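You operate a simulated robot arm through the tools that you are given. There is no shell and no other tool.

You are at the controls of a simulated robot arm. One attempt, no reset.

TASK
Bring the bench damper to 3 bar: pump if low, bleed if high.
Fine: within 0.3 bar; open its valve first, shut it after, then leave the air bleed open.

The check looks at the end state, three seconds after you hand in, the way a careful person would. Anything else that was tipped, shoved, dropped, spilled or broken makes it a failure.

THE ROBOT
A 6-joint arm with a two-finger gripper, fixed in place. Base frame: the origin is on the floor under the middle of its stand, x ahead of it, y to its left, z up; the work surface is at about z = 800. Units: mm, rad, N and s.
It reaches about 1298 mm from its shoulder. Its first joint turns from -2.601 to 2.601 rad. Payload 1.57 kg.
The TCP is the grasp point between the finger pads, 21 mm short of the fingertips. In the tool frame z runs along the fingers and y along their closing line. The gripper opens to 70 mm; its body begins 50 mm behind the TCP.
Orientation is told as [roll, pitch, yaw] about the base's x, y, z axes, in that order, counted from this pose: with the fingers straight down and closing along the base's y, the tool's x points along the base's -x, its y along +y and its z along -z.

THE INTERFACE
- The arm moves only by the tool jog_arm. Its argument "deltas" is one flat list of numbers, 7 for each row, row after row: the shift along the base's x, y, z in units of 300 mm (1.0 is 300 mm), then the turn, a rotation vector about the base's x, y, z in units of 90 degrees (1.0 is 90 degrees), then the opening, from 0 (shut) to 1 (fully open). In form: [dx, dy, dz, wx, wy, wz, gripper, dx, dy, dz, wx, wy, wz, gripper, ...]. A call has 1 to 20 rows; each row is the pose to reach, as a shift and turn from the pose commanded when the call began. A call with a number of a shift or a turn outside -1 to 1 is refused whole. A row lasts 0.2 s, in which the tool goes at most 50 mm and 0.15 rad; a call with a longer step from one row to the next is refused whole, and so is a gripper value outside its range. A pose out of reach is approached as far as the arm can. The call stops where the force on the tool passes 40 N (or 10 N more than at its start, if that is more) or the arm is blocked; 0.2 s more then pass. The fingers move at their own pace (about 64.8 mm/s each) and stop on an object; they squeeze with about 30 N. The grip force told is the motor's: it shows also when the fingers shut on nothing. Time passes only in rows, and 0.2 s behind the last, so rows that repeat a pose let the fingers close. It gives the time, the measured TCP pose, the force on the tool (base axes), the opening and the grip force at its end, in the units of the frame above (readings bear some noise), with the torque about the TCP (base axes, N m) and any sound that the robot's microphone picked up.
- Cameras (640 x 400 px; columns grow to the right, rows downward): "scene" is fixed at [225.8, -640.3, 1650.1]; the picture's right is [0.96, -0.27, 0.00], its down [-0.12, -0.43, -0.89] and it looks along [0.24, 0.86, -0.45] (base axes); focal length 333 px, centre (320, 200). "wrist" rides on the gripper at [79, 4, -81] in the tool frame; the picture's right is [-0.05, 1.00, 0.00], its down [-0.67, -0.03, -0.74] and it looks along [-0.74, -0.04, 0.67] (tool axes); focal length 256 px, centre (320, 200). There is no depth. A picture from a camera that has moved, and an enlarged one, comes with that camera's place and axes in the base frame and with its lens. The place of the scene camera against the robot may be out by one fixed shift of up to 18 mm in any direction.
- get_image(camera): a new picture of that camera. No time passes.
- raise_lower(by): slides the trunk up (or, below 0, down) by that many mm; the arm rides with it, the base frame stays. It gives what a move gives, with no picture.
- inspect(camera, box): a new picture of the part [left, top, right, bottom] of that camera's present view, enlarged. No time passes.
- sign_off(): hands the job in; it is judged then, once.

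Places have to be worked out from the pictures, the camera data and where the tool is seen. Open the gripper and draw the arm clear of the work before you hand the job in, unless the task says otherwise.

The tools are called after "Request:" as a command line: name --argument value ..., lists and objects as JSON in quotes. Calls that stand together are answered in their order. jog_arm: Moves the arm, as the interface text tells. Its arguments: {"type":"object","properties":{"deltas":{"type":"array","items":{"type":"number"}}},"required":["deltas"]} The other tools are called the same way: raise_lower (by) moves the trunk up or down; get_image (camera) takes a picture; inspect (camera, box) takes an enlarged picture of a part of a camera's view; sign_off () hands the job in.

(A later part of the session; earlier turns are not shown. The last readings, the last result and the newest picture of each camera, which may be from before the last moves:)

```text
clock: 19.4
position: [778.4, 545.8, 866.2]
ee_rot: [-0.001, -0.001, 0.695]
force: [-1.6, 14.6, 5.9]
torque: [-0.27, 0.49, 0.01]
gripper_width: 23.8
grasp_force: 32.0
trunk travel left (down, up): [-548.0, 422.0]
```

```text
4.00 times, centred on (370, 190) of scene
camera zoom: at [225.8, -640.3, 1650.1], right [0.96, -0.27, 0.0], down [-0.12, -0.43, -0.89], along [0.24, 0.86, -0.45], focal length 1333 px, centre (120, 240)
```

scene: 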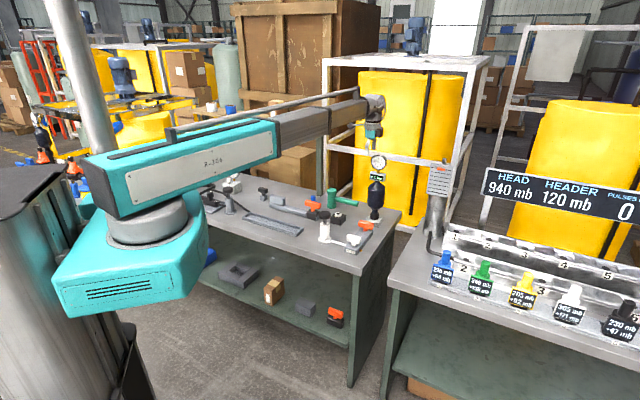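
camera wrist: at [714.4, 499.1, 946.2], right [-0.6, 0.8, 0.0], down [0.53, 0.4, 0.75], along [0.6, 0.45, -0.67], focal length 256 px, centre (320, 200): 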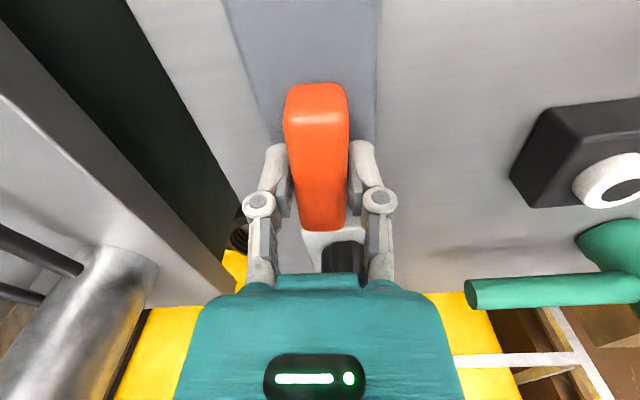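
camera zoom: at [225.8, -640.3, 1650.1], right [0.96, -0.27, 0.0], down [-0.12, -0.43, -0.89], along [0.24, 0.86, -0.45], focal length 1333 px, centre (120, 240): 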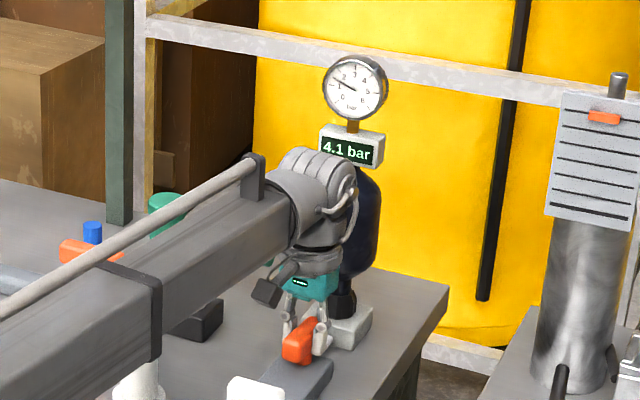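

Nearly there (yaw 0.695; target ≈0.82). Relieving the +y force and finishing the last few degrees.

Request:
jog_arm --deltas '[0.0, 0.003, 0, 0, 0, 0.04, 0, 0.0, 0.004, 0, 0, 0, 0.08, 0, 0.0, 0.004, 0, 0, 0, 0.08, 0]'

Request:
get_image --camera "wrist"

Request:
inspect --camera "scene" --box '[355, 145, 405, 185]'

```text
clock: 20.2
position: [778.0, 545.9, 866.7]
ee_rot: [-0.001, -0.001, 0.817]
force: [-1.9, 6.3, 1.9]
torque: [0.33, -0.34, -0.78]
gripper_width: 24.1
grasp_force: 32.1
trunk travel left (down, up): [-548.0, 422.0]
```

```text
taken
camera wrist: at [720.6, 491.8, 946.3], right [-0.69, 0.72, 0.0], down [0.48, 0.46, 0.74], along [0.54, 0.51, -0.67], focal length 256 px, centre (320, 200)
```

wrist: 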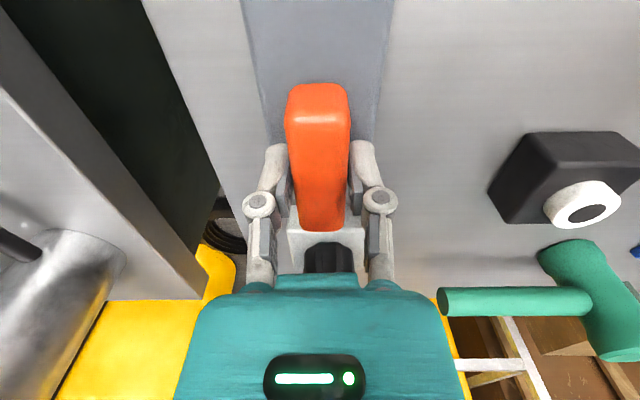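

```text
10.00 times, centred on (380, 165) of scene
camera zoom: at [225.8, -640.3, 1650.1], right [0.96, -0.27, 0.0], down [-0.12, -0.43, -0.89], along [0.24, 0.86, -0.45], focal length 3332 px, centre (-280, 550)
```

zoom: 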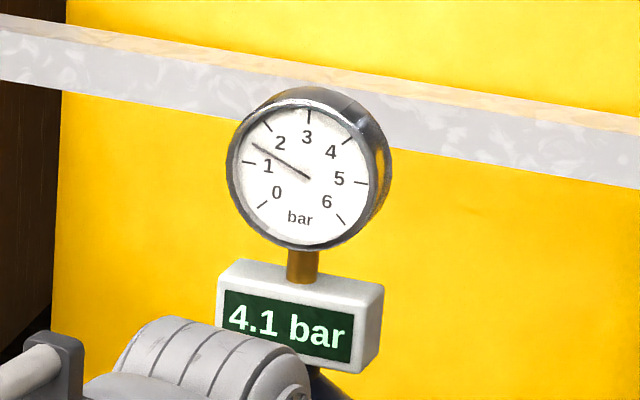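

The valve bar now lies along the block (stop felt at −0.78 N·m), so the damper valve is open; both readings are unchanged. I release, rise, and head for the white BLEED handle.

Request:
jog_arm --deltas '[0.0, 0.0, 0, 0, 0, 0, 0.4, 0.0, 0.0, 0, 0, 0, 0, 0.75, 0.0, 0.0, 0, 0, 0, 0, 0.75]'

Request:
raise_lower --by 90

Request:
get_image --camera "wrist"

Request:
get_image --camera "scene"

```text
clock: 21.0
position: [778.2, 546.0, 866.5]
ee_rot: [0.0, 0.0, 0.818]
force: [0.8, -0.1, 0.2]
torque: [-0.02, 0.02, 0.02]
gripper_width: 52.4
grasp_force: 0.0
trunk travel left (down, up): [-548.0, 422.0]
```

```text
clock: 22.2
position: [779.1, 545.6, 955.7]
ee_rot: [-0.001, 0.0, 0.817]
force: [-0.5, 0.4, 0.6]
torque: [-0.02, -0.03, 0.03]
gripper_width: 52.6
grasp_force: 0.0
trunk travel left (down, up): [-638.0, 332.0]
```

```text
taken
camera wrist: at [721.2, 491.6, 1036.2], right [-0.69, 0.72, 0.0], down [0.48, 0.46, 0.74], along [0.54, 0.52, -0.67], focal length 256 px, centre (320, 200)
```

wrist: 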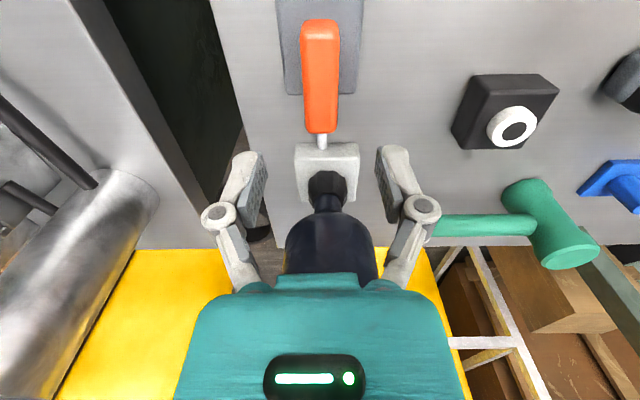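

```text
taken
```

scene: 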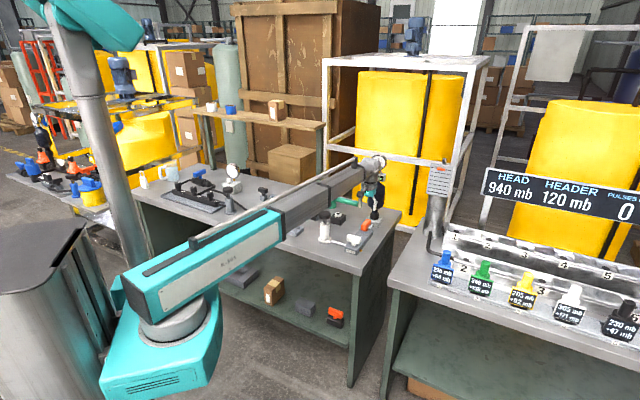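

Orange bar is aligned along the block toward the damper (open). Now moving above the white BLEED handle at about (681, 449), yaw back to −0.754.

Request:
jog_arm --deltas '[-0.03, -0.03, 0, 0, 0, -0.09, 0.75, -0.06, -0.06, 0, 0, 0, -0.18, 0.75, -0.09, -0.09, 0, 0, 0, -0.27, 0.75, -0.12, -0.12, 0, 0, 0, -0.36, 0.75, -0.15, -0.15, 0, 0, 0, -0.45, 0.75, -0.18, -0.18, 0, 0, 0, -0.54, 0.75, -0.21, -0.21, 0, 0, 0, -0.63, 0.75, -0.24, -0.24, 0, 0, 0, -0.72, 0.75, -0.27, -0.27, 0, 0, 0, -0.81, 0.75, -0.3, -0.3, 0, 0, 0, -0.9, 0.75, -0.325, -0.323, 0, 0, 0, -0.99, 0.75, -0.325, -0.323, 0, 0, 0, -1.0, 0.75]'

Request:
get_image --camera "wrist"

Request:
inspect --camera "scene" --box '[310, 140, 410, 260]'

```text
clock: 24.8
position: [680.2, 448.4, 955.0]
ee_rot: [0.0, 0.0, -0.755]
force: [0.9, 0.4, 0.5]
torque: [0.02, 0.02, 0.0]
gripper_width: 52.2
grasp_force: 0.1
trunk travel left (down, up): [-638.0, 332.0]
```

```text
taken
camera wrist: at [625.6, 506.9, 1036.4], right [0.72, 0.69, 0.0], down [0.46, -0.48, 0.74], along [0.51, -0.54, -0.67], focal length 256 px, centre (320, 200)
```

wrist: 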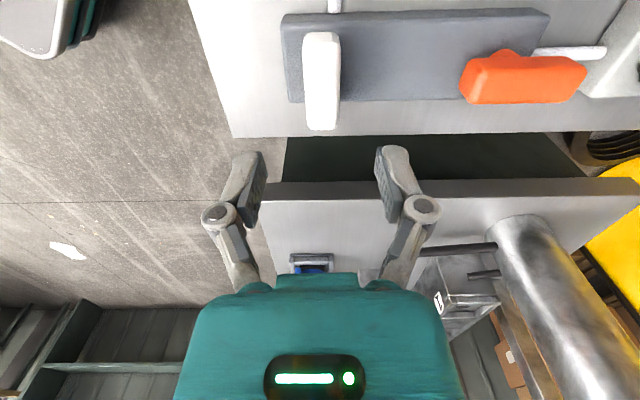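

```text
3.33 times, centred on (360, 200) of scene
camera zoom: at [225.8, -640.3, 1650.1], right [0.96, -0.27, 0.0], down [-0.12, -0.43, -0.89], along [0.24, 0.86, -0.45], focal length 1111 px, centre (187, 200)
```

zoom: 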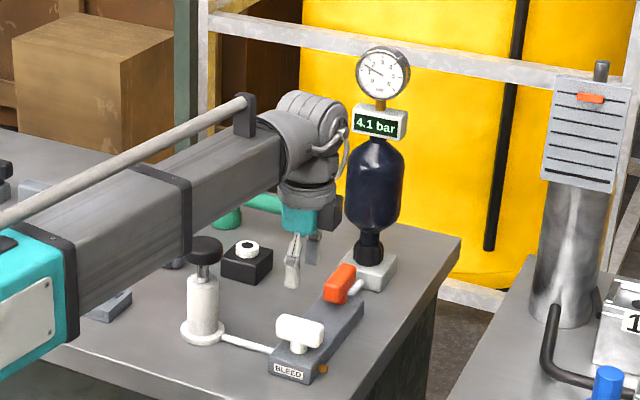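

Request:
inspect --camera "wrist" --box '[250, 0, 410, 160]'

```text
2.50 times, centred on (330, 80) of wrist
camera zoom: at [625.6, 506.9, 1036.4], right [0.72, 0.69, 0.0], down [0.46, -0.48, 0.74], along [0.51, -0.54, -0.67], focal length 640 px, centre (295, 500)
```

zoom: 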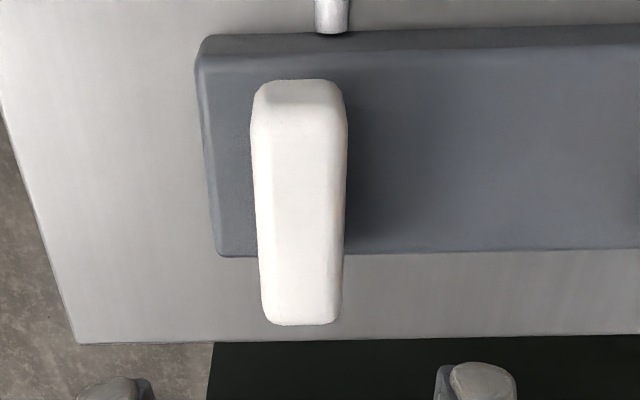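

White bar is centred to ~2 mm. Shifting 2 mm and lowering in steps, watching the camera-box clearance to the pump knob (~15–20 mm expected).

Request:
jog_arm --deltas '[0.006, -0.001, 0, 0, 0, 0, 0.75, 0.006, -0.001, 0, 0, 0, 0, 0.75]'

Request:
raise_lower --by -60

Request:
get_image --camera "wrist"

Request:
inspect --camera "scene" --box '[310, 160, 390, 260]'

```text
clock: 25.4
position: [684.6, 448.1, 956.2]
ee_rot: [0.002, 0.0, -0.754]
force: [-0.4, -0.1, -0.4]
torque: [0.0, 0.01, 0.0]
gripper_width: 52.5
grasp_force: 0.1
trunk travel left (down, up): [-638.0, 332.0]
```

```text
clock: 26.4
position: [684.0, 447.7, 895.4]
ee_rot: [0.001, 0.001, -0.753]
force: [-0.5, 0.4, 0.3]
torque: [0.03, 0.02, 0.04]
gripper_width: 52.5
grasp_force: 0.1
trunk travel left (down, up): [-578.0, 392.0]
```

```text
taken
camera wrist: at [627.9, 506.0, 976.4], right [0.72, 0.69, 0.0], down [0.46, -0.48, 0.74], along [0.52, -0.54, -0.67], focal length 256 px, centre (320, 200)
```

wrist: 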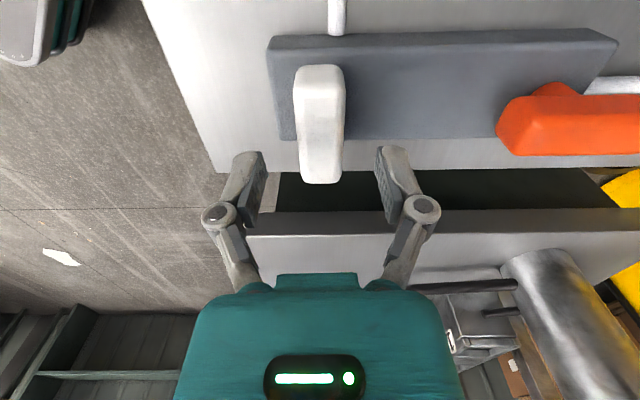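

```text
4.00 times, centred on (350, 210) of scene
camera zoom: at [225.8, -640.3, 1650.1], right [0.96, -0.27, 0.0], down [-0.12, -0.43, -0.89], along [0.24, 0.86, -0.45], focal length 1333 px, centre (200, 160)
```

zoom: 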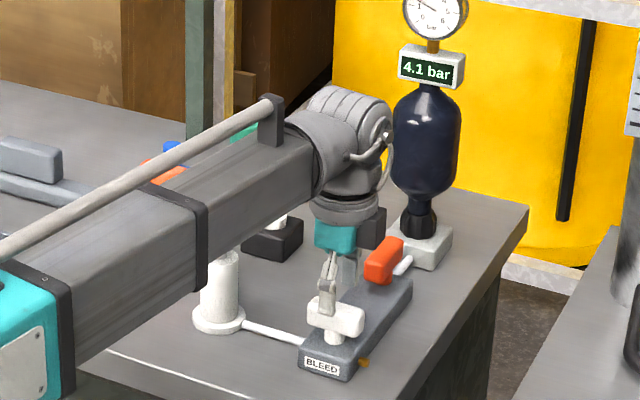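

Aligned laterally; computed camera-to-knob gap is ~20 mm. Lowering the last 28 mm.

Request:
raise_lower --by -28

Request:
get_image --camera "wrist"

```text
clock: 27.2
position: [683.1, 448.0, 868.0]
ee_rot: [-0.001, -0.001, -0.753]
force: [-1.0, 0.2, -0.3]
torque: [-0.02, 0.0, 0.0]
gripper_width: 52.6
grasp_force: 0.0
trunk travel left (down, up): [-550.0, 420.0]
```

```text
taken
camera wrist: at [627.9, 506.0, 948.4], right [0.72, 0.69, 0.0], down [0.46, -0.48, 0.74], along [0.52, -0.54, -0.67], focal length 256 px, centre (320, 200)
```

wrist: 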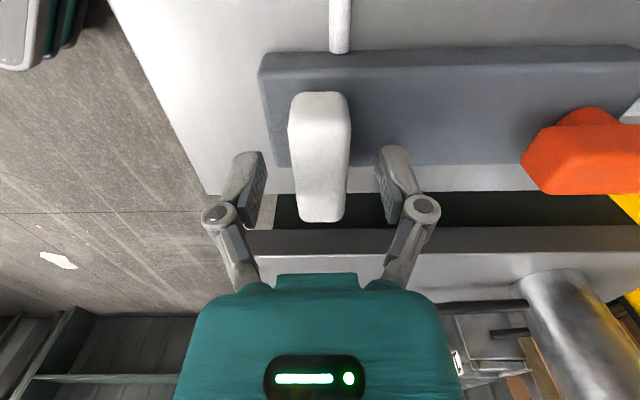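

No contact and the bar is between the pads. Closing on the bleed handle.

Request:
jog_arm --deltas '[0, 0, 0, 0, 0, 0, 0.4, 0, 0, 0, 0, 0, 0, 0.1, 0, 0, 0, 0, 0, 0, 0, 0, 0, 0, 0, 0, 0, 0]'

Request:
inspect --camera "scene" --box '[355, 145, 405, 185]'

```text
clock: 28.2
position: [683.7, 448.2, 867.3]
ee_rot: [-0.002, 0.0, -0.753]
force: [1.5, 2.3, 3.5]
torque: [0.06, -0.03, -0.05]
gripper_width: 23.8
grasp_force: 32.4
trunk travel left (down, up): [-550.0, 420.0]
```

```text
10.00 times, centred on (380, 165) of scene
camera zoom: at [225.8, -640.3, 1650.1], right [0.96, -0.27, 0.0], down [-0.12, -0.43, -0.89], along [0.24, 0.86, -0.45], focal length 3332 px, centre (-280, 550)
```

zoom: 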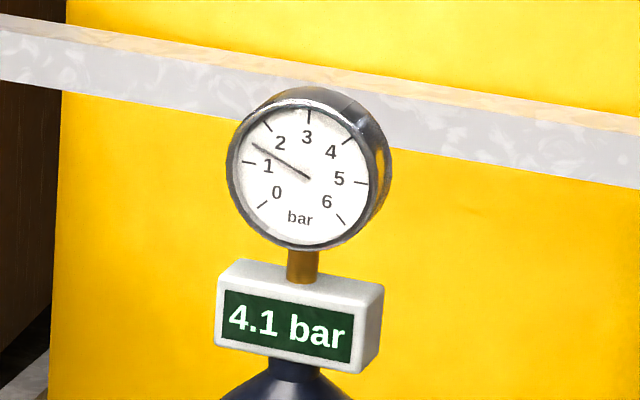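

Gripped. Cracking the bleed a little (about 11° counter-clockwise) and watching both readings.

Request:
jog_arm --deltas '[0, 0, 0, 0, 0, 0.06, 0, 0, 0, 0, 0, 0, 0.12, 0]'

Request:
inspect --camera "scene" --box '[355, 145, 405, 185]'

```text
clock: 28.8
position: [683.6, 448.6, 869.4]
ee_rot: [0.001, -0.002, -0.564]
force: [7.8, 6.6, 9.4]
torque: [0.35, 0.23, 0.0]
gripper_width: 23.5
grasp_force: 31.6
trunk travel left (down, up): [-550.0, 420.0]
```

```text
10.00 times, centred on (380, 165) of scene
camera zoom: at [225.8, -640.3, 1650.1], right [0.96, -0.27, 0.0], down [-0.12, -0.43, -0.89], along [0.24, 0.86, -0.45], focal length 3332 px, centre (-280, 550)
```

zoom: 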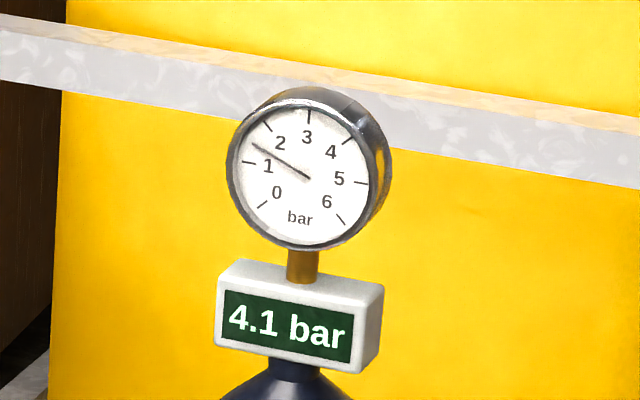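

No change yet at ~11°. Opening further in small steps, relieving the side force.

Request:
jog_arm --deltas '[0.002, 0.002, 0, 0, 0, 0.06, 0, 0.002, 0.002, 0, 0, 0, 0.12, 0]'

Request:
inspect --camera "scene" --box '[355, 145, 405, 185]'

```text
clock: 29.4
position: [685.1, 448.8, 869.1]
ee_rot: [0.0, -0.001, -0.372]
force: [1.5, 3.5, 3.1]
torque: [-0.09, -0.61, -0.03]
gripper_width: 23.7
grasp_force: 31.7
trunk travel left (down, up): [-550.0, 420.0]
```

```text
10.00 times, centred on (380, 165) of scene
camera zoom: at [225.8, -640.3, 1650.1], right [0.96, -0.27, 0.0], down [-0.12, -0.43, -0.89], along [0.24, 0.86, -0.45], focal length 3332 px, centre (-280, 550)
```

zoom: 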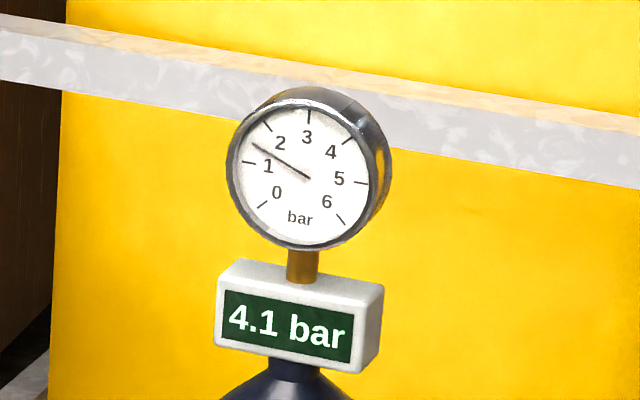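

Request:
jog_arm --deltas '[0.0, 0.001, 0, 0, 0, 0.06, 0, 0.0, 0.001, 0, 0, 0, 0.12, 0]'

Request:
inspect --camera "scene" --box '[355, 145, 405, 185]'

Request:
get_image --camera "wrist"

```text
clock: 30.0
position: [683.3, 449.6, 867.7]
ee_rot: [0.0, 0.0, -0.188]
force: [0.6, 2.4, 3.2]
torque: [-0.09, -0.33, 0.02]
gripper_width: 23.9
grasp_force: 31.7
trunk travel left (down, up): [-550.0, 420.0]
```

```text
10.00 times, centred on (380, 165) of scene
camera zoom: at [225.8, -640.3, 1650.1], right [0.96, -0.27, 0.0], down [-0.12, -0.43, -0.89], along [0.24, 0.86, -0.45], focal length 3332 px, centre (-280, 550)
```

zoom: 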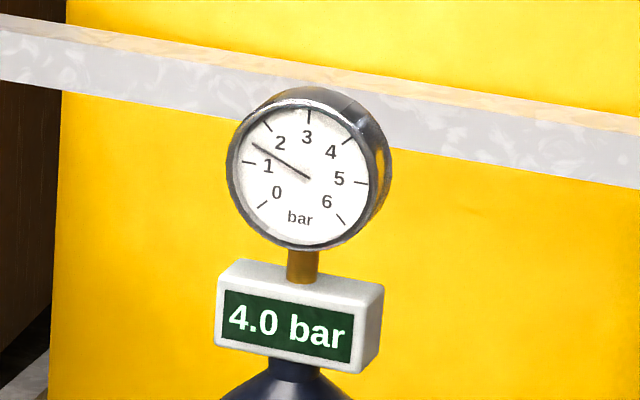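

```text
taken
camera wrist: at [606.5, 468.8, 948.4], right [0.24, 0.97, 0.0], down [0.65, -0.16, 0.74], along [0.72, -0.18, -0.67], focal length 256 px, centre (320, 200)
```

wrist: 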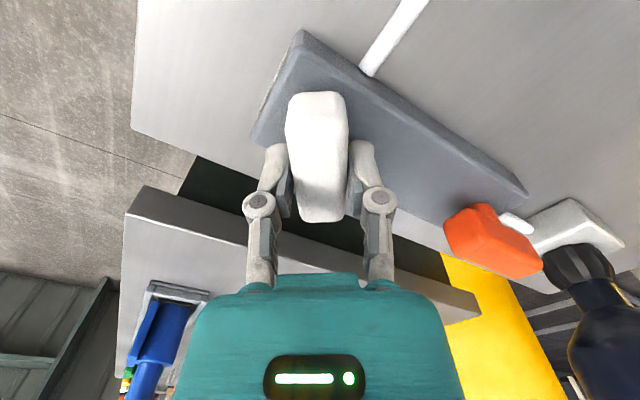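

The display started to drop (4.0) at ~32° open. Holding here for about a second to see the rate.

Request:
jog_arm --deltas '[0, 0, 0, 0, 0, 0, 0, 0, 0, 0, 0, 0, 0, 0, 0, 0, 0, 0, 0, 0, 0]'

Request:
inspect --camera "scene" --box '[355, 145, 405, 185]'

```text
clock: 30.8
position: [683.5, 449.3, 868.5]
ee_rot: [0.0, 0.001, -0.187]
force: [-0.6, 2.3, 0.8]
torque: [0.0, -0.15, -0.03]
gripper_width: 24.1
grasp_force: 32.5
trunk travel left (down, up): [-550.0, 420.0]
```

```text
10.00 times, centred on (380, 165) of scene
camera zoom: at [225.8, -640.3, 1650.1], right [0.96, -0.27, 0.0], down [-0.12, -0.43, -0.89], along [0.24, 0.86, -0.45], focal length 3332 px, centre (-280, 550)
```

zoom: 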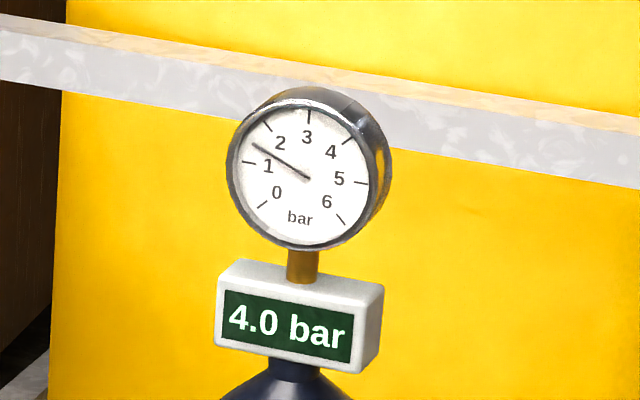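

Request:
jog_arm --deltas '[0, 0, 0, 0, 0, 0, 0, 0, 0, 0, 0, 0, 0, 0, 0, 0, 0, 0, 0, 0, 0, 0, 0, 0, 0, 0, 0, 0, 0, 0, 0, 0, 0, 0, 0, 0, 0, 0, 0, 0, 0, 0, 0, 0, 0, 0, 0, 0, 0, 0, 0, 0, 0, 0, 0, 0]'

Request:
inspect --camera "scene" --box '[355, 145, 405, 185]'

```text
clock: 32.6
position: [684.2, 449.7, 868.1]
ee_rot: [0.002, -0.001, -0.19]
force: [-2.2, 1.0, -1.8]
torque: [0.03, 0.12, -0.02]
gripper_width: 24.1
grasp_force: 32.0
trunk travel left (down, up): [-550.0, 420.0]
```

```text
10.00 times, centred on (380, 165) of scene
camera zoom: at [225.8, -640.3, 1650.1], right [0.96, -0.27, 0.0], down [-0.12, -0.43, -0.89], along [0.24, 0.86, -0.45], focal length 3332 px, centre (-280, 550)
```

zoom: 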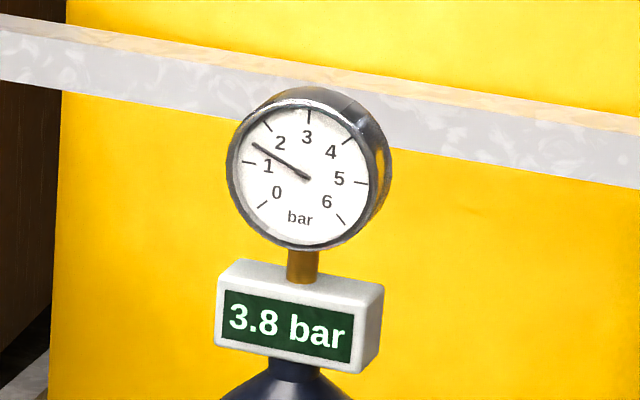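

Display falls at ~0.1 bar/s while the dial needle hasn't moved at all (a 0.3 bar drop should shift it ~13°), so the dial is stuck and the display is the live reading. Holding about 4 s more.

Request:
jog_arm --deltas '[0, 0, 0, 0, 0, 0, 0, 0, 0, 0, 0, 0, 0, 0, 0, 0, 0, 0, 0, 0, 0, 0, 0, 0, 0, 0, 0, 0, 0, 0, 0, 0, 0, 0, 0, 0, 0, 0, 0, 0, 0, 0, 0, 0, 0, 0, 0, 0, 0, 0, 0, 0, 0, 0, 0, 0, 0, 0, 0, 0, 0, 0, 0, 0, 0, 0, 0, 0, 0, 0, 0, 0, 0, 0, 0, 0, 0, 0, 0, 0, 0, 0, 0, 0, 0, 0, 0, 0, 0, 0, 0, 0, 0, 0, 0, 0, 0, 0, 0, 0, 0, 0, 0, 0, 0, 0, 0, 0, 0, 0, 0, 0, 0, 0, 0, 0, 0, 0, 0]'

Request:
inspect --camera "scene" --box '[355, 145, 405, 185]'

```text
clock: 36.2
position: [685.4, 449.6, 868.3]
ee_rot: [0.001, -0.001, -0.189]
force: [-5.2, -1.8, -3.2]
torque: [-0.06, 0.08, 0.01]
gripper_width: 24.1
grasp_force: 31.8
trunk travel left (down, up): [-550.0, 420.0]
```

```text
10.00 times, centred on (380, 165) of scene
camera zoom: at [225.8, -640.3, 1650.1], right [0.96, -0.27, 0.0], down [-0.12, -0.43, -0.89], along [0.24, 0.86, -0.45], focal length 3332 px, centre (-280, 550)
```

zoom: 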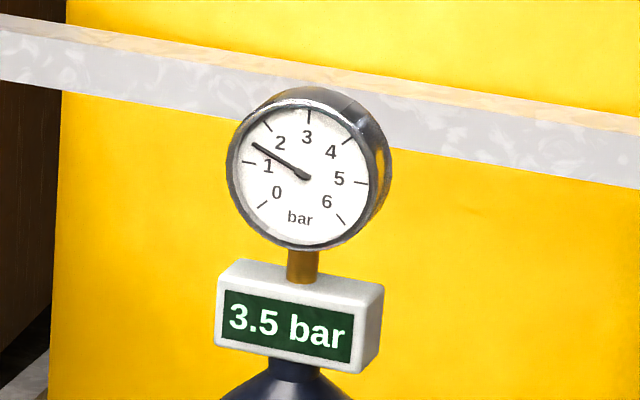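

3.5 bar now, ~0.085 bar/s. Holding another ~3.4 s.

Request:
jog_arm --deltas '[-0.001, 0, 0, 0, 0, 0, 0, -0.001, 0, 0, 0, 0, 0, 0, -0.001, 0, 0, 0, 0, 0, 0, -0.001, 0, 0, 0, 0, 0, 0, -0.001, 0, 0, 0, 0, 0, 0, -0.001, 0, 0, 0, 0, 0, 0, -0.001, 0, 0, 0, 0, 0, 0, -0.001, 0, 0, 0, 0, 0, 0, -0.001, 0, 0, 0, 0, 0, 0, -0.001, 0, 0, 0, 0, 0, 0, -0.001, 0, 0, 0, 0, 0, 0, -0.001, 0, 0, 0, 0, 0, 0, -0.001, 0, 0, 0, 0, 0, 0, -0.001, 0, 0, 0, 0, 0, 0, -0.001, 0, 0, 0, 0, 0, 0, -0.001, 0, 0, 0, 0, 0, 0]'

Request:
inspect --camera "scene" --box '[355, 145, 405, 185]'

```text
clock: 39.6
position: [683.8, 448.4, 868.4]
ee_rot: [-0.001, 0.002, -0.189]
force: [-0.5, -2.0, -1.0]
torque: [-0.05, -0.2, 0.0]
gripper_width: 23.8
grasp_force: 31.7
trunk travel left (down, up): [-550.0, 420.0]
```

```text
10.00 times, centred on (380, 165) of scene
camera zoom: at [225.8, -640.3, 1650.1], right [0.96, -0.27, 0.0], down [-0.12, -0.43, -0.89], along [0.24, 0.86, -0.45], focal length 3332 px, centre (-280, 550)
```

zoom: 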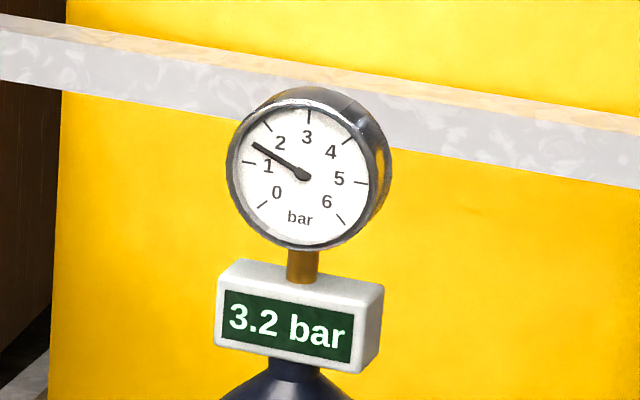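

3.2 bar. Holding ~1.2 s more and then turning the bleed back shut in the same call.

Request:
jog_arm --deltas '[0, 0, 0, 0, 0, 0, 0, 0, 0, 0, 0, 0, 0, 0, 0, 0, 0, 0, 0, 0, 0, 0, 0, 0, 0, 0, 0, 0, 0, 0, 0, 0, 0, 0, 0, 0, 0, 0, 0, 0, -0.09, 0, 0, 0, 0, 0, 0, -0.18, 0, -0.001, -0.001, 0, 0, 0, -0.27, 0, -0.003, -0.002, 0, 0, 0, -0.36, 0]'

Request:
inspect --camera "scene" --box '[355, 145, 405, 185]'

Request:
get_image --camera "wrist"

```text
clock: 41.6
position: [683.8, 448.5, 868.4]
ee_rot: [0.003, -0.001, -0.756]
force: [9.7, 5.2, 7.3]
torque: [0.23, 0.18, -0.09]
gripper_width: 24.2
grasp_force: 32.0
trunk travel left (down, up): [-550.0, 420.0]
```

```text
10.00 times, centred on (380, 165) of scene
camera zoom: at [225.8, -640.3, 1650.1], right [0.96, -0.27, 0.0], down [-0.12, -0.43, -0.89], along [0.24, 0.86, -0.45], focal length 3332 px, centre (-280, 550)
```

zoom: 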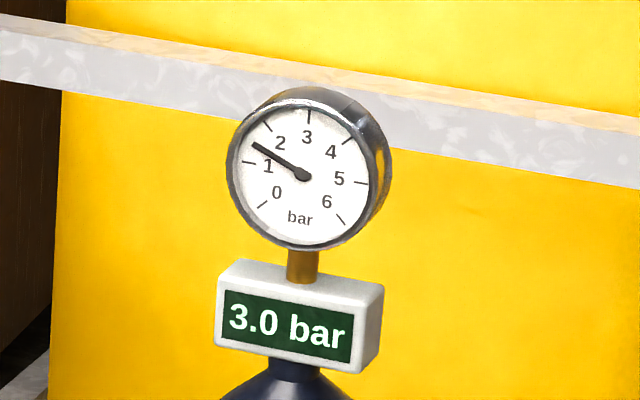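

```text
taken
camera wrist: at [628.1, 506.2, 948.4], right [0.72, 0.69, 0.0], down [0.46, -0.48, 0.74], along [0.52, -0.54, -0.67], focal length 256 px, centre (320, 200)
```

wrist: 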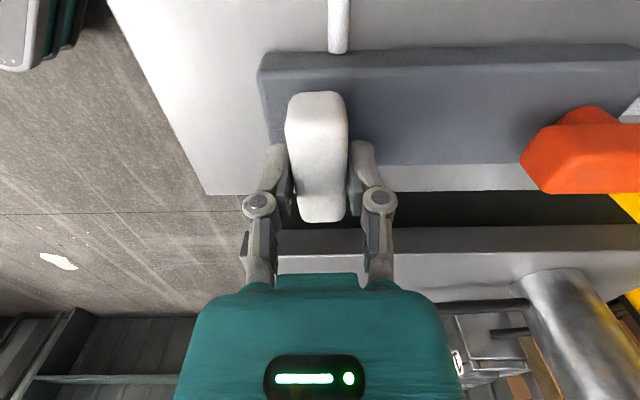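

Display reads 3.0 bar with the bleed handle back crosswise. Releasing and rising; then I'll recheck that the reading holds.

Request:
jog_arm --deltas '[0, 0, 0, 0, 0, 0, 0, 0, 0, 0, 0, 0, 0, 0.4, 0, 0, 0, 0, 0, 0, 0.75, 0, 0, 0, 0, 0, 0, 0.75]'

Request:
raise_lower --by 88

Request:
get_image --camera "wrist"

Request:
inspect --camera "scene" --box '[310, 140, 410, 260]'

Request:
inspect --camera "scene" --box '[355, 145, 405, 185]'

```text
clock: 42.6
position: [682.8, 446.8, 867.5]
ee_rot: [-0.001, 0.001, -0.755]
force: [-0.2, 0.0, 0.0]
torque: [0.0, 0.03, 0.02]
gripper_width: 52.4
grasp_force: 0.0
trunk travel left (down, up): [-550.0, 420.0]
```

```text
clock: 43.8
position: [683.5, 447.0, 956.7]
ee_rot: [0.0, -0.002, -0.753]
force: [0.6, 0.6, 0.2]
torque: [-0.01, 0.01, -0.01]
gripper_width: 52.5
grasp_force: 0.1
trunk travel left (down, up): [-638.0, 332.0]
```

```text
taken
camera wrist: at [627.0, 505.7, 1036.3], right [0.72, 0.69, 0.0], down [0.46, -0.48, 0.74], along [0.52, -0.54, -0.67], focal length 256 px, centre (320, 200)
```

wrist: 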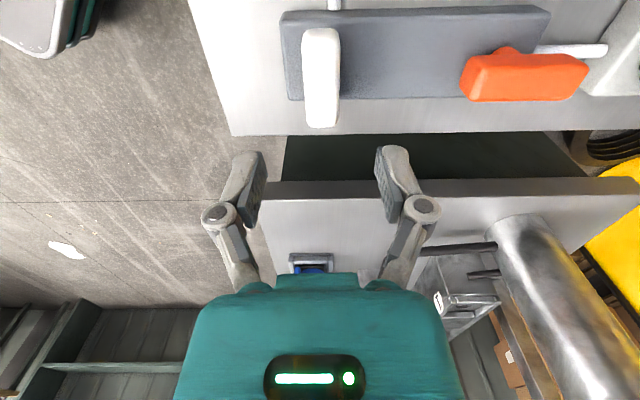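

```text
3.33 times, centred on (360, 200) of scene
camera zoom: at [225.8, -640.3, 1650.1], right [0.96, -0.27, 0.0], down [-0.12, -0.43, -0.89], along [0.24, 0.86, -0.45], focal length 1111 px, centre (187, 200)
```

zoom: 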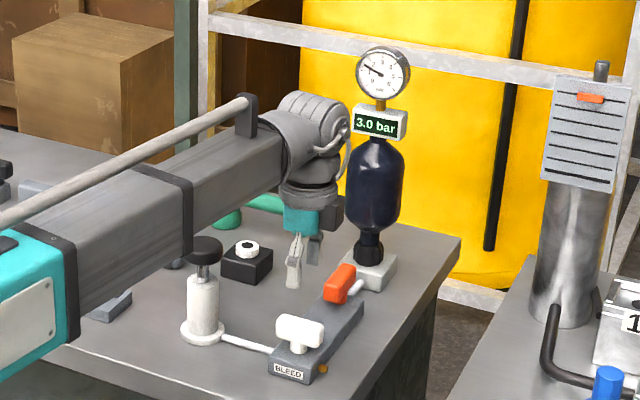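

```text
10.00 times, centred on (380, 165) of scene
camera zoom: at [225.8, -640.3, 1650.1], right [0.96, -0.27, 0.0], down [-0.12, -0.43, -0.89], along [0.24, 0.86, -0.45], focal length 3332 px, centre (-280, 550)
```

zoom: 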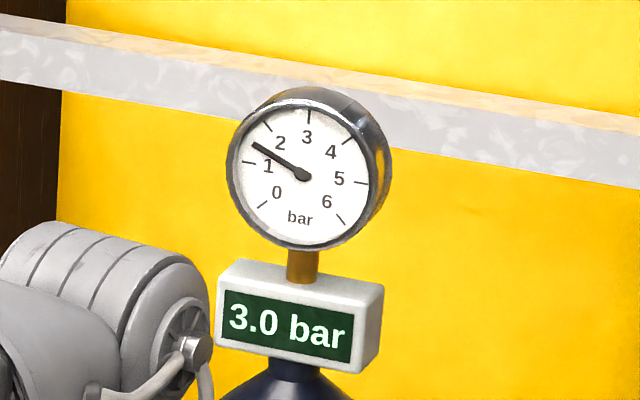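

Reading holds at 3.0 bar. Returning above the orange valve with yaw +0.817 to grip its bar, reversing the earlier path.

Request:
jog_arm --deltas '[0.03, 0.03, 0, 0, 0, 0.09, 0.75, 0.06, 0.06, 0, 0, 0, 0.18, 0.75, 0.09, 0.09, 0, 0, 0, 0.27, 0.75, 0.12, 0.12, 0, 0, 0, 0.36, 0.75, 0.15, 0.15, 0, 0, 0, 0.45, 0.75, 0.18, 0.18, 0, 0, 0, 0.54, 0.75, 0.21, 0.21, 0, 0, 0, 0.63, 0.75, 0.24, 0.24, 0, 0, 0, 0.72, 0.75, 0.27, 0.27, 0, 0, 0, 0.81, 0.75, 0.3, 0.3, 0, 0, 0, 0.9, 0.75, 0.321, 0.323, 0, 0, 0, 0.99, 0.75, 0.321, 0.323, 0, 0, 0, 1.0, 0.75]'

Request:
get_image --camera "wrist"

```text
clock: 46.4
position: [779.6, 543.4, 955.8]
ee_rot: [-0.002, 0.001, 0.819]
force: [0.0, 0.9, -0.1]
torque: [-0.01, -0.03, 0.02]
gripper_width: 52.4
grasp_force: 0.0
trunk travel left (down, up): [-638.0, 332.0]
```

```text
taken
camera wrist: at [721.8, 489.0, 1036.3], right [-0.69, 0.72, 0.0], down [0.48, 0.46, 0.74], along [0.54, 0.52, -0.67], focal length 256 px, centre (320, 200)
```

wrist: 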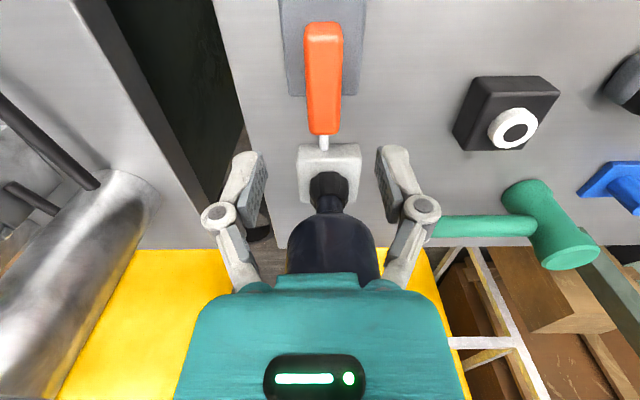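

About 2.6 mm off in y from the earlier grip pose; correcting that and lowering around the bar.

Request:
jog_arm --deltas '[-0.002, 0.0087, 0, 0, 0, 0, 0.75, -0.002, 0.0087, 0, 0, 0, 0, 0.75]'

Request:
raise_lower --by -60

Request:
get_image --camera "wrist"

```text
clock: 47.0
position: [777.4, 545.0, 955.2]
ee_rot: [0.001, 0.0, 0.82]
force: [0.1, 0.1, 0.1]
torque: [-0.01, 0.01, 0.04]
gripper_width: 52.3
grasp_force: 0.0
trunk travel left (down, up): [-638.0, 332.0]
```

```text
clock: 48.0
position: [778.3, 544.4, 896.5]
ee_rot: [0.001, 0.001, 0.817]
force: [0.9, -0.1, 0.7]
torque: [-0.02, -0.01, 0.0]
gripper_width: 52.3
grasp_force: 0.0
trunk travel left (down, up): [-578.0, 392.0]
```

```text
taken
camera wrist: at [720.5, 491.3, 976.4], right [-0.69, 0.72, 0.0], down [0.48, 0.46, 0.74], along [0.54, 0.52, -0.67], focal length 256 px, centre (320, 200)
```

wrist: 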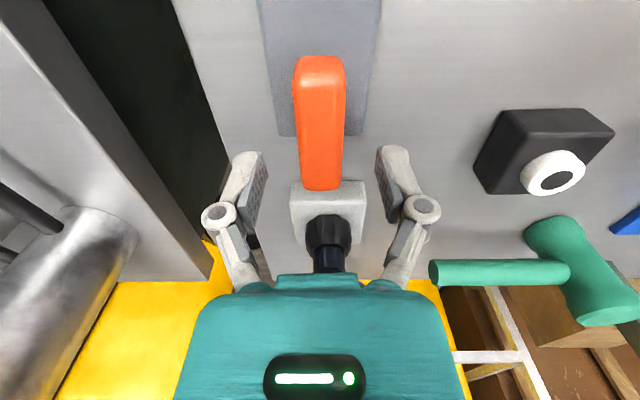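

Well centred. Lowering 29 mm and closing on the bar.

Request:
raise_lower --by -29

Request:
jog_arm --deltas '[0, 0, 0, 0, 0, 0, 0.4, 0, 0, 0, 0, 0, 0, 0.1, 0, 0, 0, 0, 0, 0, 0, 0, 0, 0, 0, 0, 0, 0]'

```text
clock: 48.7
position: [777.1, 545.6, 867.4]
ee_rot: [-0.001, 0.0, 0.816]
force: [0.0, -0.6, 1.4]
torque: [-0.01, 0.02, 0.02]
gripper_width: 52.6
grasp_force: 0.0
trunk travel left (down, up): [-549.0, 421.0]
```

```text
clock: 49.7
position: [778.4, 545.5, 868.3]
ee_rot: [0.0, 0.001, 0.817]
force: [-0.6, 1.2, 0.2]
torque: [-0.04, 0.06, -0.24]
gripper_width: 24.4
grasp_force: 32.3
trunk travel left (down, up): [-549.0, 421.0]
```

Gripped cleanly. Turning the valve clockwise back toward shut, first half.

Request:
jog_arm --deltas '[0, 0, 0, 0, 0, -0.08, 0, 0, 0, 0, 0, 0, -0.16, 0, 0, 0, 0, 0, 0, -0.24, 0, 0, 0, 0, 0, 0, -0.32, 0, 0, 0, 0, 0, 0, -0.4, 0, 0, 0, 0, 0, 0, -0.48, 0]'

Request:
inspect --camera "scene" --box '[330, 140, 410, 240]'

```text
clock: 51.1
position: [778.4, 545.3, 866.6]
ee_rot: [0.002, 0.001, 0.06]
force: [3.1, -4.0, 1.3]
torque: [-0.18, -0.15, -0.04]
gripper_width: 24.0
grasp_force: 31.3
trunk travel left (down, up): [-549.0, 421.0]
```

```text
4.00 times, centred on (370, 190) of scene
camera zoom: at [225.8, -640.3, 1650.1], right [0.96, -0.27, 0.0], down [-0.12, -0.43, -0.89], along [0.24, 0.86, -0.45], focal length 1333 px, centre (120, 240)
```

zoom: 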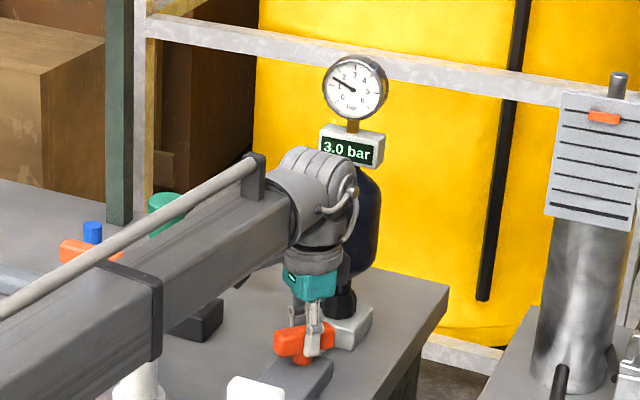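

Half way with low forces; display steady at 3.0. Finishing the turn to the shut stop.

Request:
jog_arm --deltas '[0, 0, 0, 0, 0, -0.08, 0, 0, 0, 0, 0, 0, -0.16, 0, 0, 0, 0, 0, 0, -0.24, 0, 0, 0, 0, 0, 0, -0.32, 0, 0, 0, 0, 0, 0, -0.4, 0, 0, 0, 0, 0, 0, -0.48, 0, 0, 0, 0, 0, 0, -0.52, 0, 0, 0, 0, 0, 0, -0.535, 0]'

Request:
get_image --camera "wrist"

Request:
inspect --camera "scene" --box '[330, 140, 410, 240]'

```text
clock: 52.9
position: [778.4, 544.2, 866.6]
ee_rot: [-0.001, 0.0, -0.779]
force: [-4.8, -8.8, -4.9]
torque: [-0.59, -0.28, 0.0]
gripper_width: 24.1
grasp_force: 32.2
trunk travel left (down, up): [-549.0, 421.0]
```

```text
taken
camera wrist: at [724.3, 604.0, 947.4], right [0.74, 0.67, 0.0], down [0.45, -0.49, 0.74], along [0.5, -0.55, -0.67], focal length 256 px, centre (320, 200)
```

wrist: 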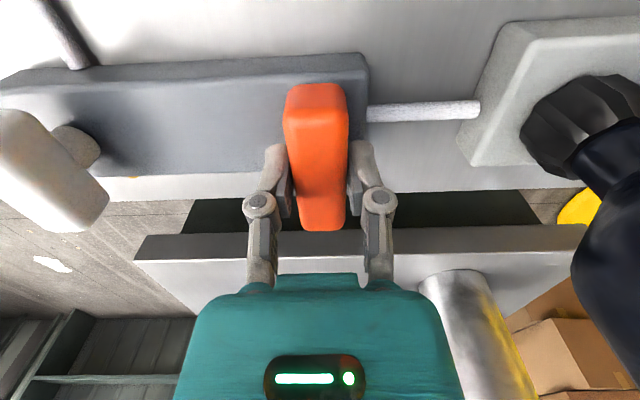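

```text
4.00 times, centred on (370, 190) of scene
camera zoom: at [225.8, -640.3, 1650.1], right [0.96, -0.27, 0.0], down [-0.12, -0.43, -0.89], along [0.24, 0.86, -0.45], focal length 1333 px, centre (120, 240)
```

zoom: 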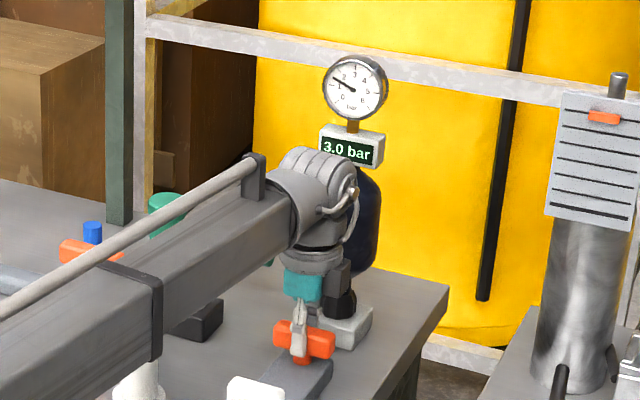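

No stop torque felt yet at −0.779; nudging a few more degrees to feel the shut stop.

Request:
jog_arm --deltas '[0, -0.002, 0, 0, 0, -0.015, 0, 0, -0.003, 0, 0, 0, -0.03, 0]'

Request:
get_image --camera "wrist"

```text
clock: 53.5
position: [779.2, 543.7, 866.9]
ee_rot: [-0.001, 0.001, -0.822]
force: [-4.8, -2.6, -3.3]
torque: [-0.03, -0.03, 0.85]
gripper_width: 24.2
grasp_force: 32.4
trunk travel left (down, up): [-549.0, 421.0]
```

```text
taken
camera wrist: at [727.1, 605.9, 947.5], right [0.77, 0.64, 0.0], down [0.43, -0.51, 0.74], along [0.48, -0.57, -0.67], focal length 256 px, centre (320, 200)
```

wrist: 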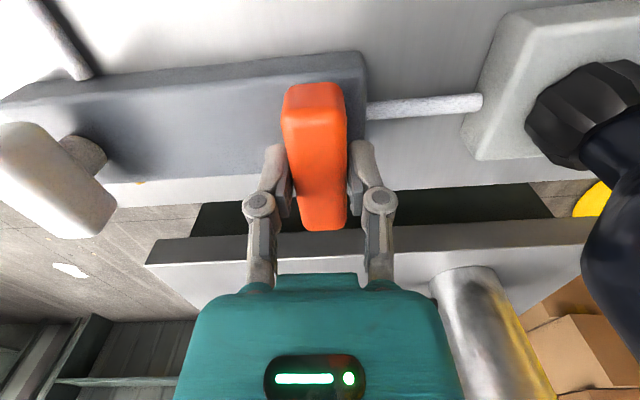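

Shut stop felt (+0.85 N·m), so the damper valve is shut at 3.0 bar. Releasing, rising and moving back over the white bleed handle.

Request:
jog_arm --deltas '[0, 0, 0, 0, 0, 0.01, 0, 0, 0, 0, 0, 0, 0.01, 0.4, 0, 0, 0, 0, 0, 0.01, 0.75, 0, 0, 0, 0, 0, 0.01, 0.75]'

Request:
raise_lower --by 88

Request:
inspect --camera "scene" --box '[330, 140, 410, 240]'

Request:
get_image --camera "wrist"

```text
clock: 54.5
position: [779.3, 544.5, 866.6]
ee_rot: [0.001, 0.0, -0.808]
force: [0.1, -0.1, -0.1]
torque: [-0.03, 0.01, 0.0]
gripper_width: 52.6
grasp_force: 0.1
trunk travel left (down, up): [-549.0, 421.0]
```

```text
clock: 55.8
position: [778.2, 543.5, 955.1]
ee_rot: [0.002, -0.001, -0.81]
force: [-0.2, -0.6, -0.1]
torque: [-0.01, -0.01, 0.0]
gripper_width: 52.4
grasp_force: 0.1
trunk travel left (down, up): [-637.0, 333.0]
```

```text
4.00 times, centred on (370, 190) of scene
camera zoom: at [225.8, -640.3, 1650.1], right [0.96, -0.27, 0.0], down [-0.12, -0.43, -0.89], along [0.24, 0.86, -0.45], focal length 1333 px, centre (120, 240)
```

zoom: 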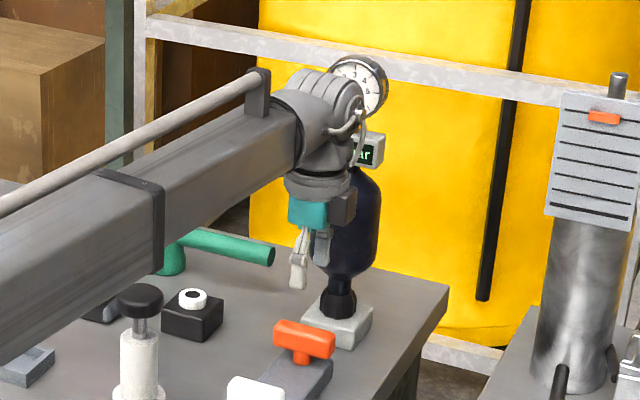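

```text
taken
camera wrist: at [726.3, 605.2, 1035.2], right [0.76, 0.65, 0.0], down [0.43, -0.51, 0.74], along [0.49, -0.57, -0.67], focal length 256 px, centre (320, 200)
```

wrist: 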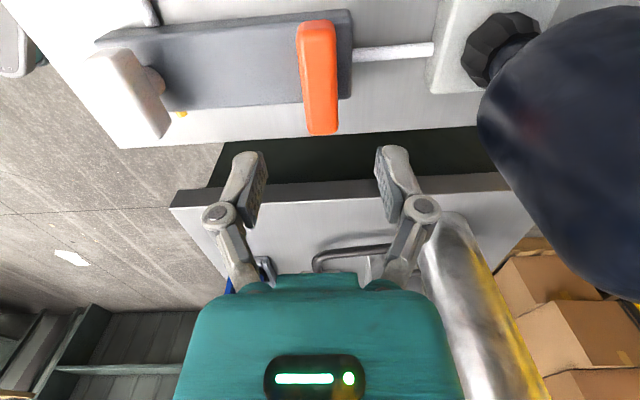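

Orange bar is crosswise (shut). Moving to the white handle, same pose as before.

Request:
jog_arm --deltas '[-0.1, -0.1, 0, 0, 0, 0.012, 0.75, -0.2, -0.2, 0, 0, 0, 0.024, 0.75, -0.3, -0.3, 0, 0, 0, 0.035, 0.75, -0.3163, -0.32, 0, 0, 0, 0.035, 0.75, -0.3163, -0.32, 0, 0, 0, 0.035, 0.75]'

Request:
get_image --camera "wrist"

Request:
inspect --camera "scene" --box '[355, 145, 405, 185]'

```text
clock: 57.0
position: [683.9, 448.1, 955.1]
ee_rot: [0.0, 0.0, -0.752]
force: [0.7, 0.0, 0.5]
torque: [-0.02, 0.03, -0.01]
gripper_width: 52.3
grasp_force: 0.2
trunk travel left (down, up): [-637.0, 333.0]
```

```text
taken
camera wrist: at [628.3, 506.1, 1035.3], right [0.72, 0.69, 0.0], down [0.46, -0.48, 0.74], along [0.52, -0.54, -0.67], focal length 256 px, centre (320, 200)
```

wrist: 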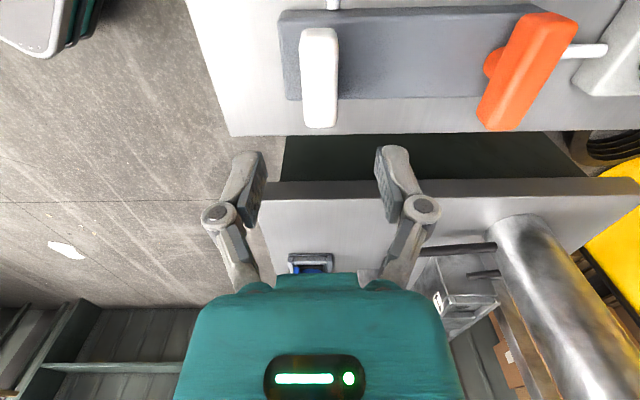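

```text
10.00 times, centred on (380, 165) of scene
camera zoom: at [225.8, -640.3, 1650.1], right [0.96, -0.27, 0.0], down [-0.12, -0.43, -0.89], along [0.24, 0.86, -0.45], focal length 3332 px, centre (-280, 550)
```

zoom: 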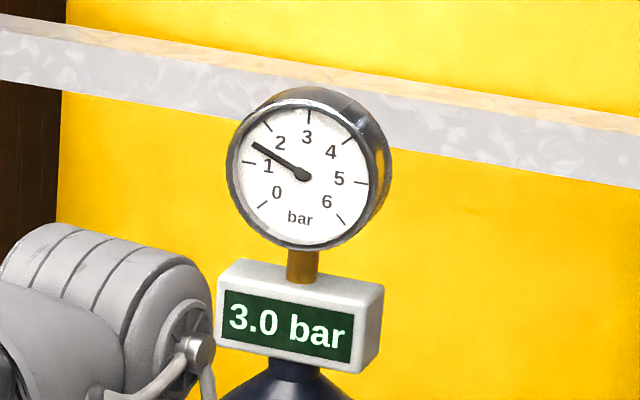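

Still 3.0 bar, bar centred. Lowering and gripping the bleed handle.

Request:
raise_lower --by -60

Request:
get_image --camera "wrist"

```text
clock: 58.0
position: [683.7, 447.3, 894.3]
ee_rot: [-0.001, 0.0, -0.755]
force: [0.1, 0.1, -0.1]
torque: [0.0, 0.02, -0.02]
gripper_width: 52.2
grasp_force: 0.0
trunk travel left (down, up): [-577.0, 393.0]
```

```text
taken
camera wrist: at [628.3, 506.1, 975.4], right [0.72, 0.69, 0.0], down [0.46, -0.48, 0.74], along [0.52, -0.54, -0.67], focal length 256 px, centre (320, 200)
```

wrist: 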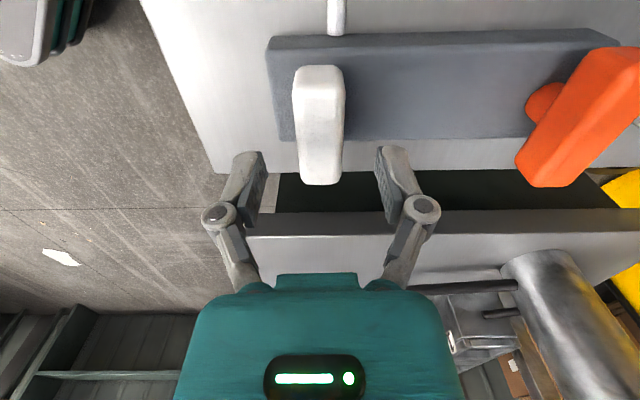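

Request:
raise_lower --by -27

Request:
jog_arm --deltas '[0, 0, 0, 0, 0, 0, 0.4, 0, 0, 0, 0, 0, 0, 0.1, 0, 0, 0, 0, 0, 0, 0, 0, 0, 0, 0, 0, 0, 0]'

```text
clock: 58.7
position: [684.4, 447.6, 868.9]
ee_rot: [0.0, 0.0, -0.755]
force: [0.6, 0.8, 0.0]
torque: [0.02, -0.03, -0.04]
gripper_width: 52.6
grasp_force: 0.0
trunk travel left (down, up): [-550.0, 420.0]
```

```text
clock: 59.7
position: [684.6, 447.7, 868.1]
ee_rot: [0.001, 0.001, -0.754]
force: [0.9, -0.3, 1.4]
torque: [0.02, -0.01, 0.04]
gripper_width: 23.9
grasp_force: 31.5
trunk travel left (down, up): [-550.0, 420.0]
```

Gripped. Opening the bleed counter-clockwise, first half, and checking that the damper reading holds.

Request:
jog_arm --deltas '[0, 0, 0, 0, 0, 0.08, 0, 0.001, 0.001, 0, 0, 0, 0.16, 0, 0.001, 0.001, 0, 0, 0, 0.24, 0, 0.001, 0.001, 0, 0, 0, 0.32, 0, 0.001, 0.002, 0, 0, 0, 0.4, 0, 0.001, 0.002, 0, 0, 0, 0.48, 0]'

Request:
inspect --camera "scene" --box '[355, 145, 405, 185]'

```text
clock: 61.1
position: [684.6, 449.1, 868.7]
ee_rot: [0.002, 0.001, 0.005]
force: [0.5, 5.2, 3.0]
torque: [-0.08, -0.01, -0.03]
gripper_width: 23.9
grasp_force: 31.6
trunk travel left (down, up): [-550.0, 420.0]
```

```text
10.00 times, centred on (380, 165) of scene
camera zoom: at [225.8, -640.3, 1650.1], right [0.96, -0.27, 0.0], down [-0.12, -0.43, -0.89], along [0.24, 0.86, -0.45], focal length 3332 px, centre (-280, 550)
```

zoom: 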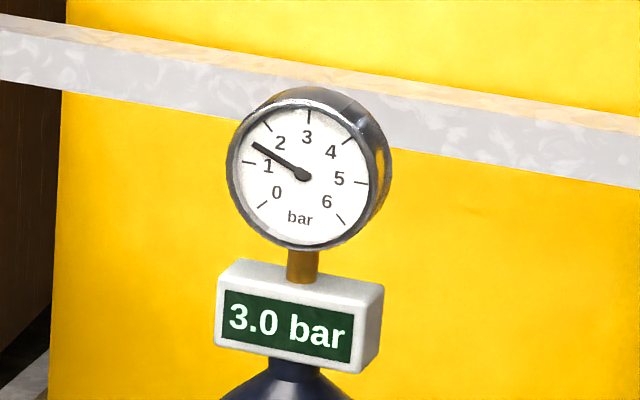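

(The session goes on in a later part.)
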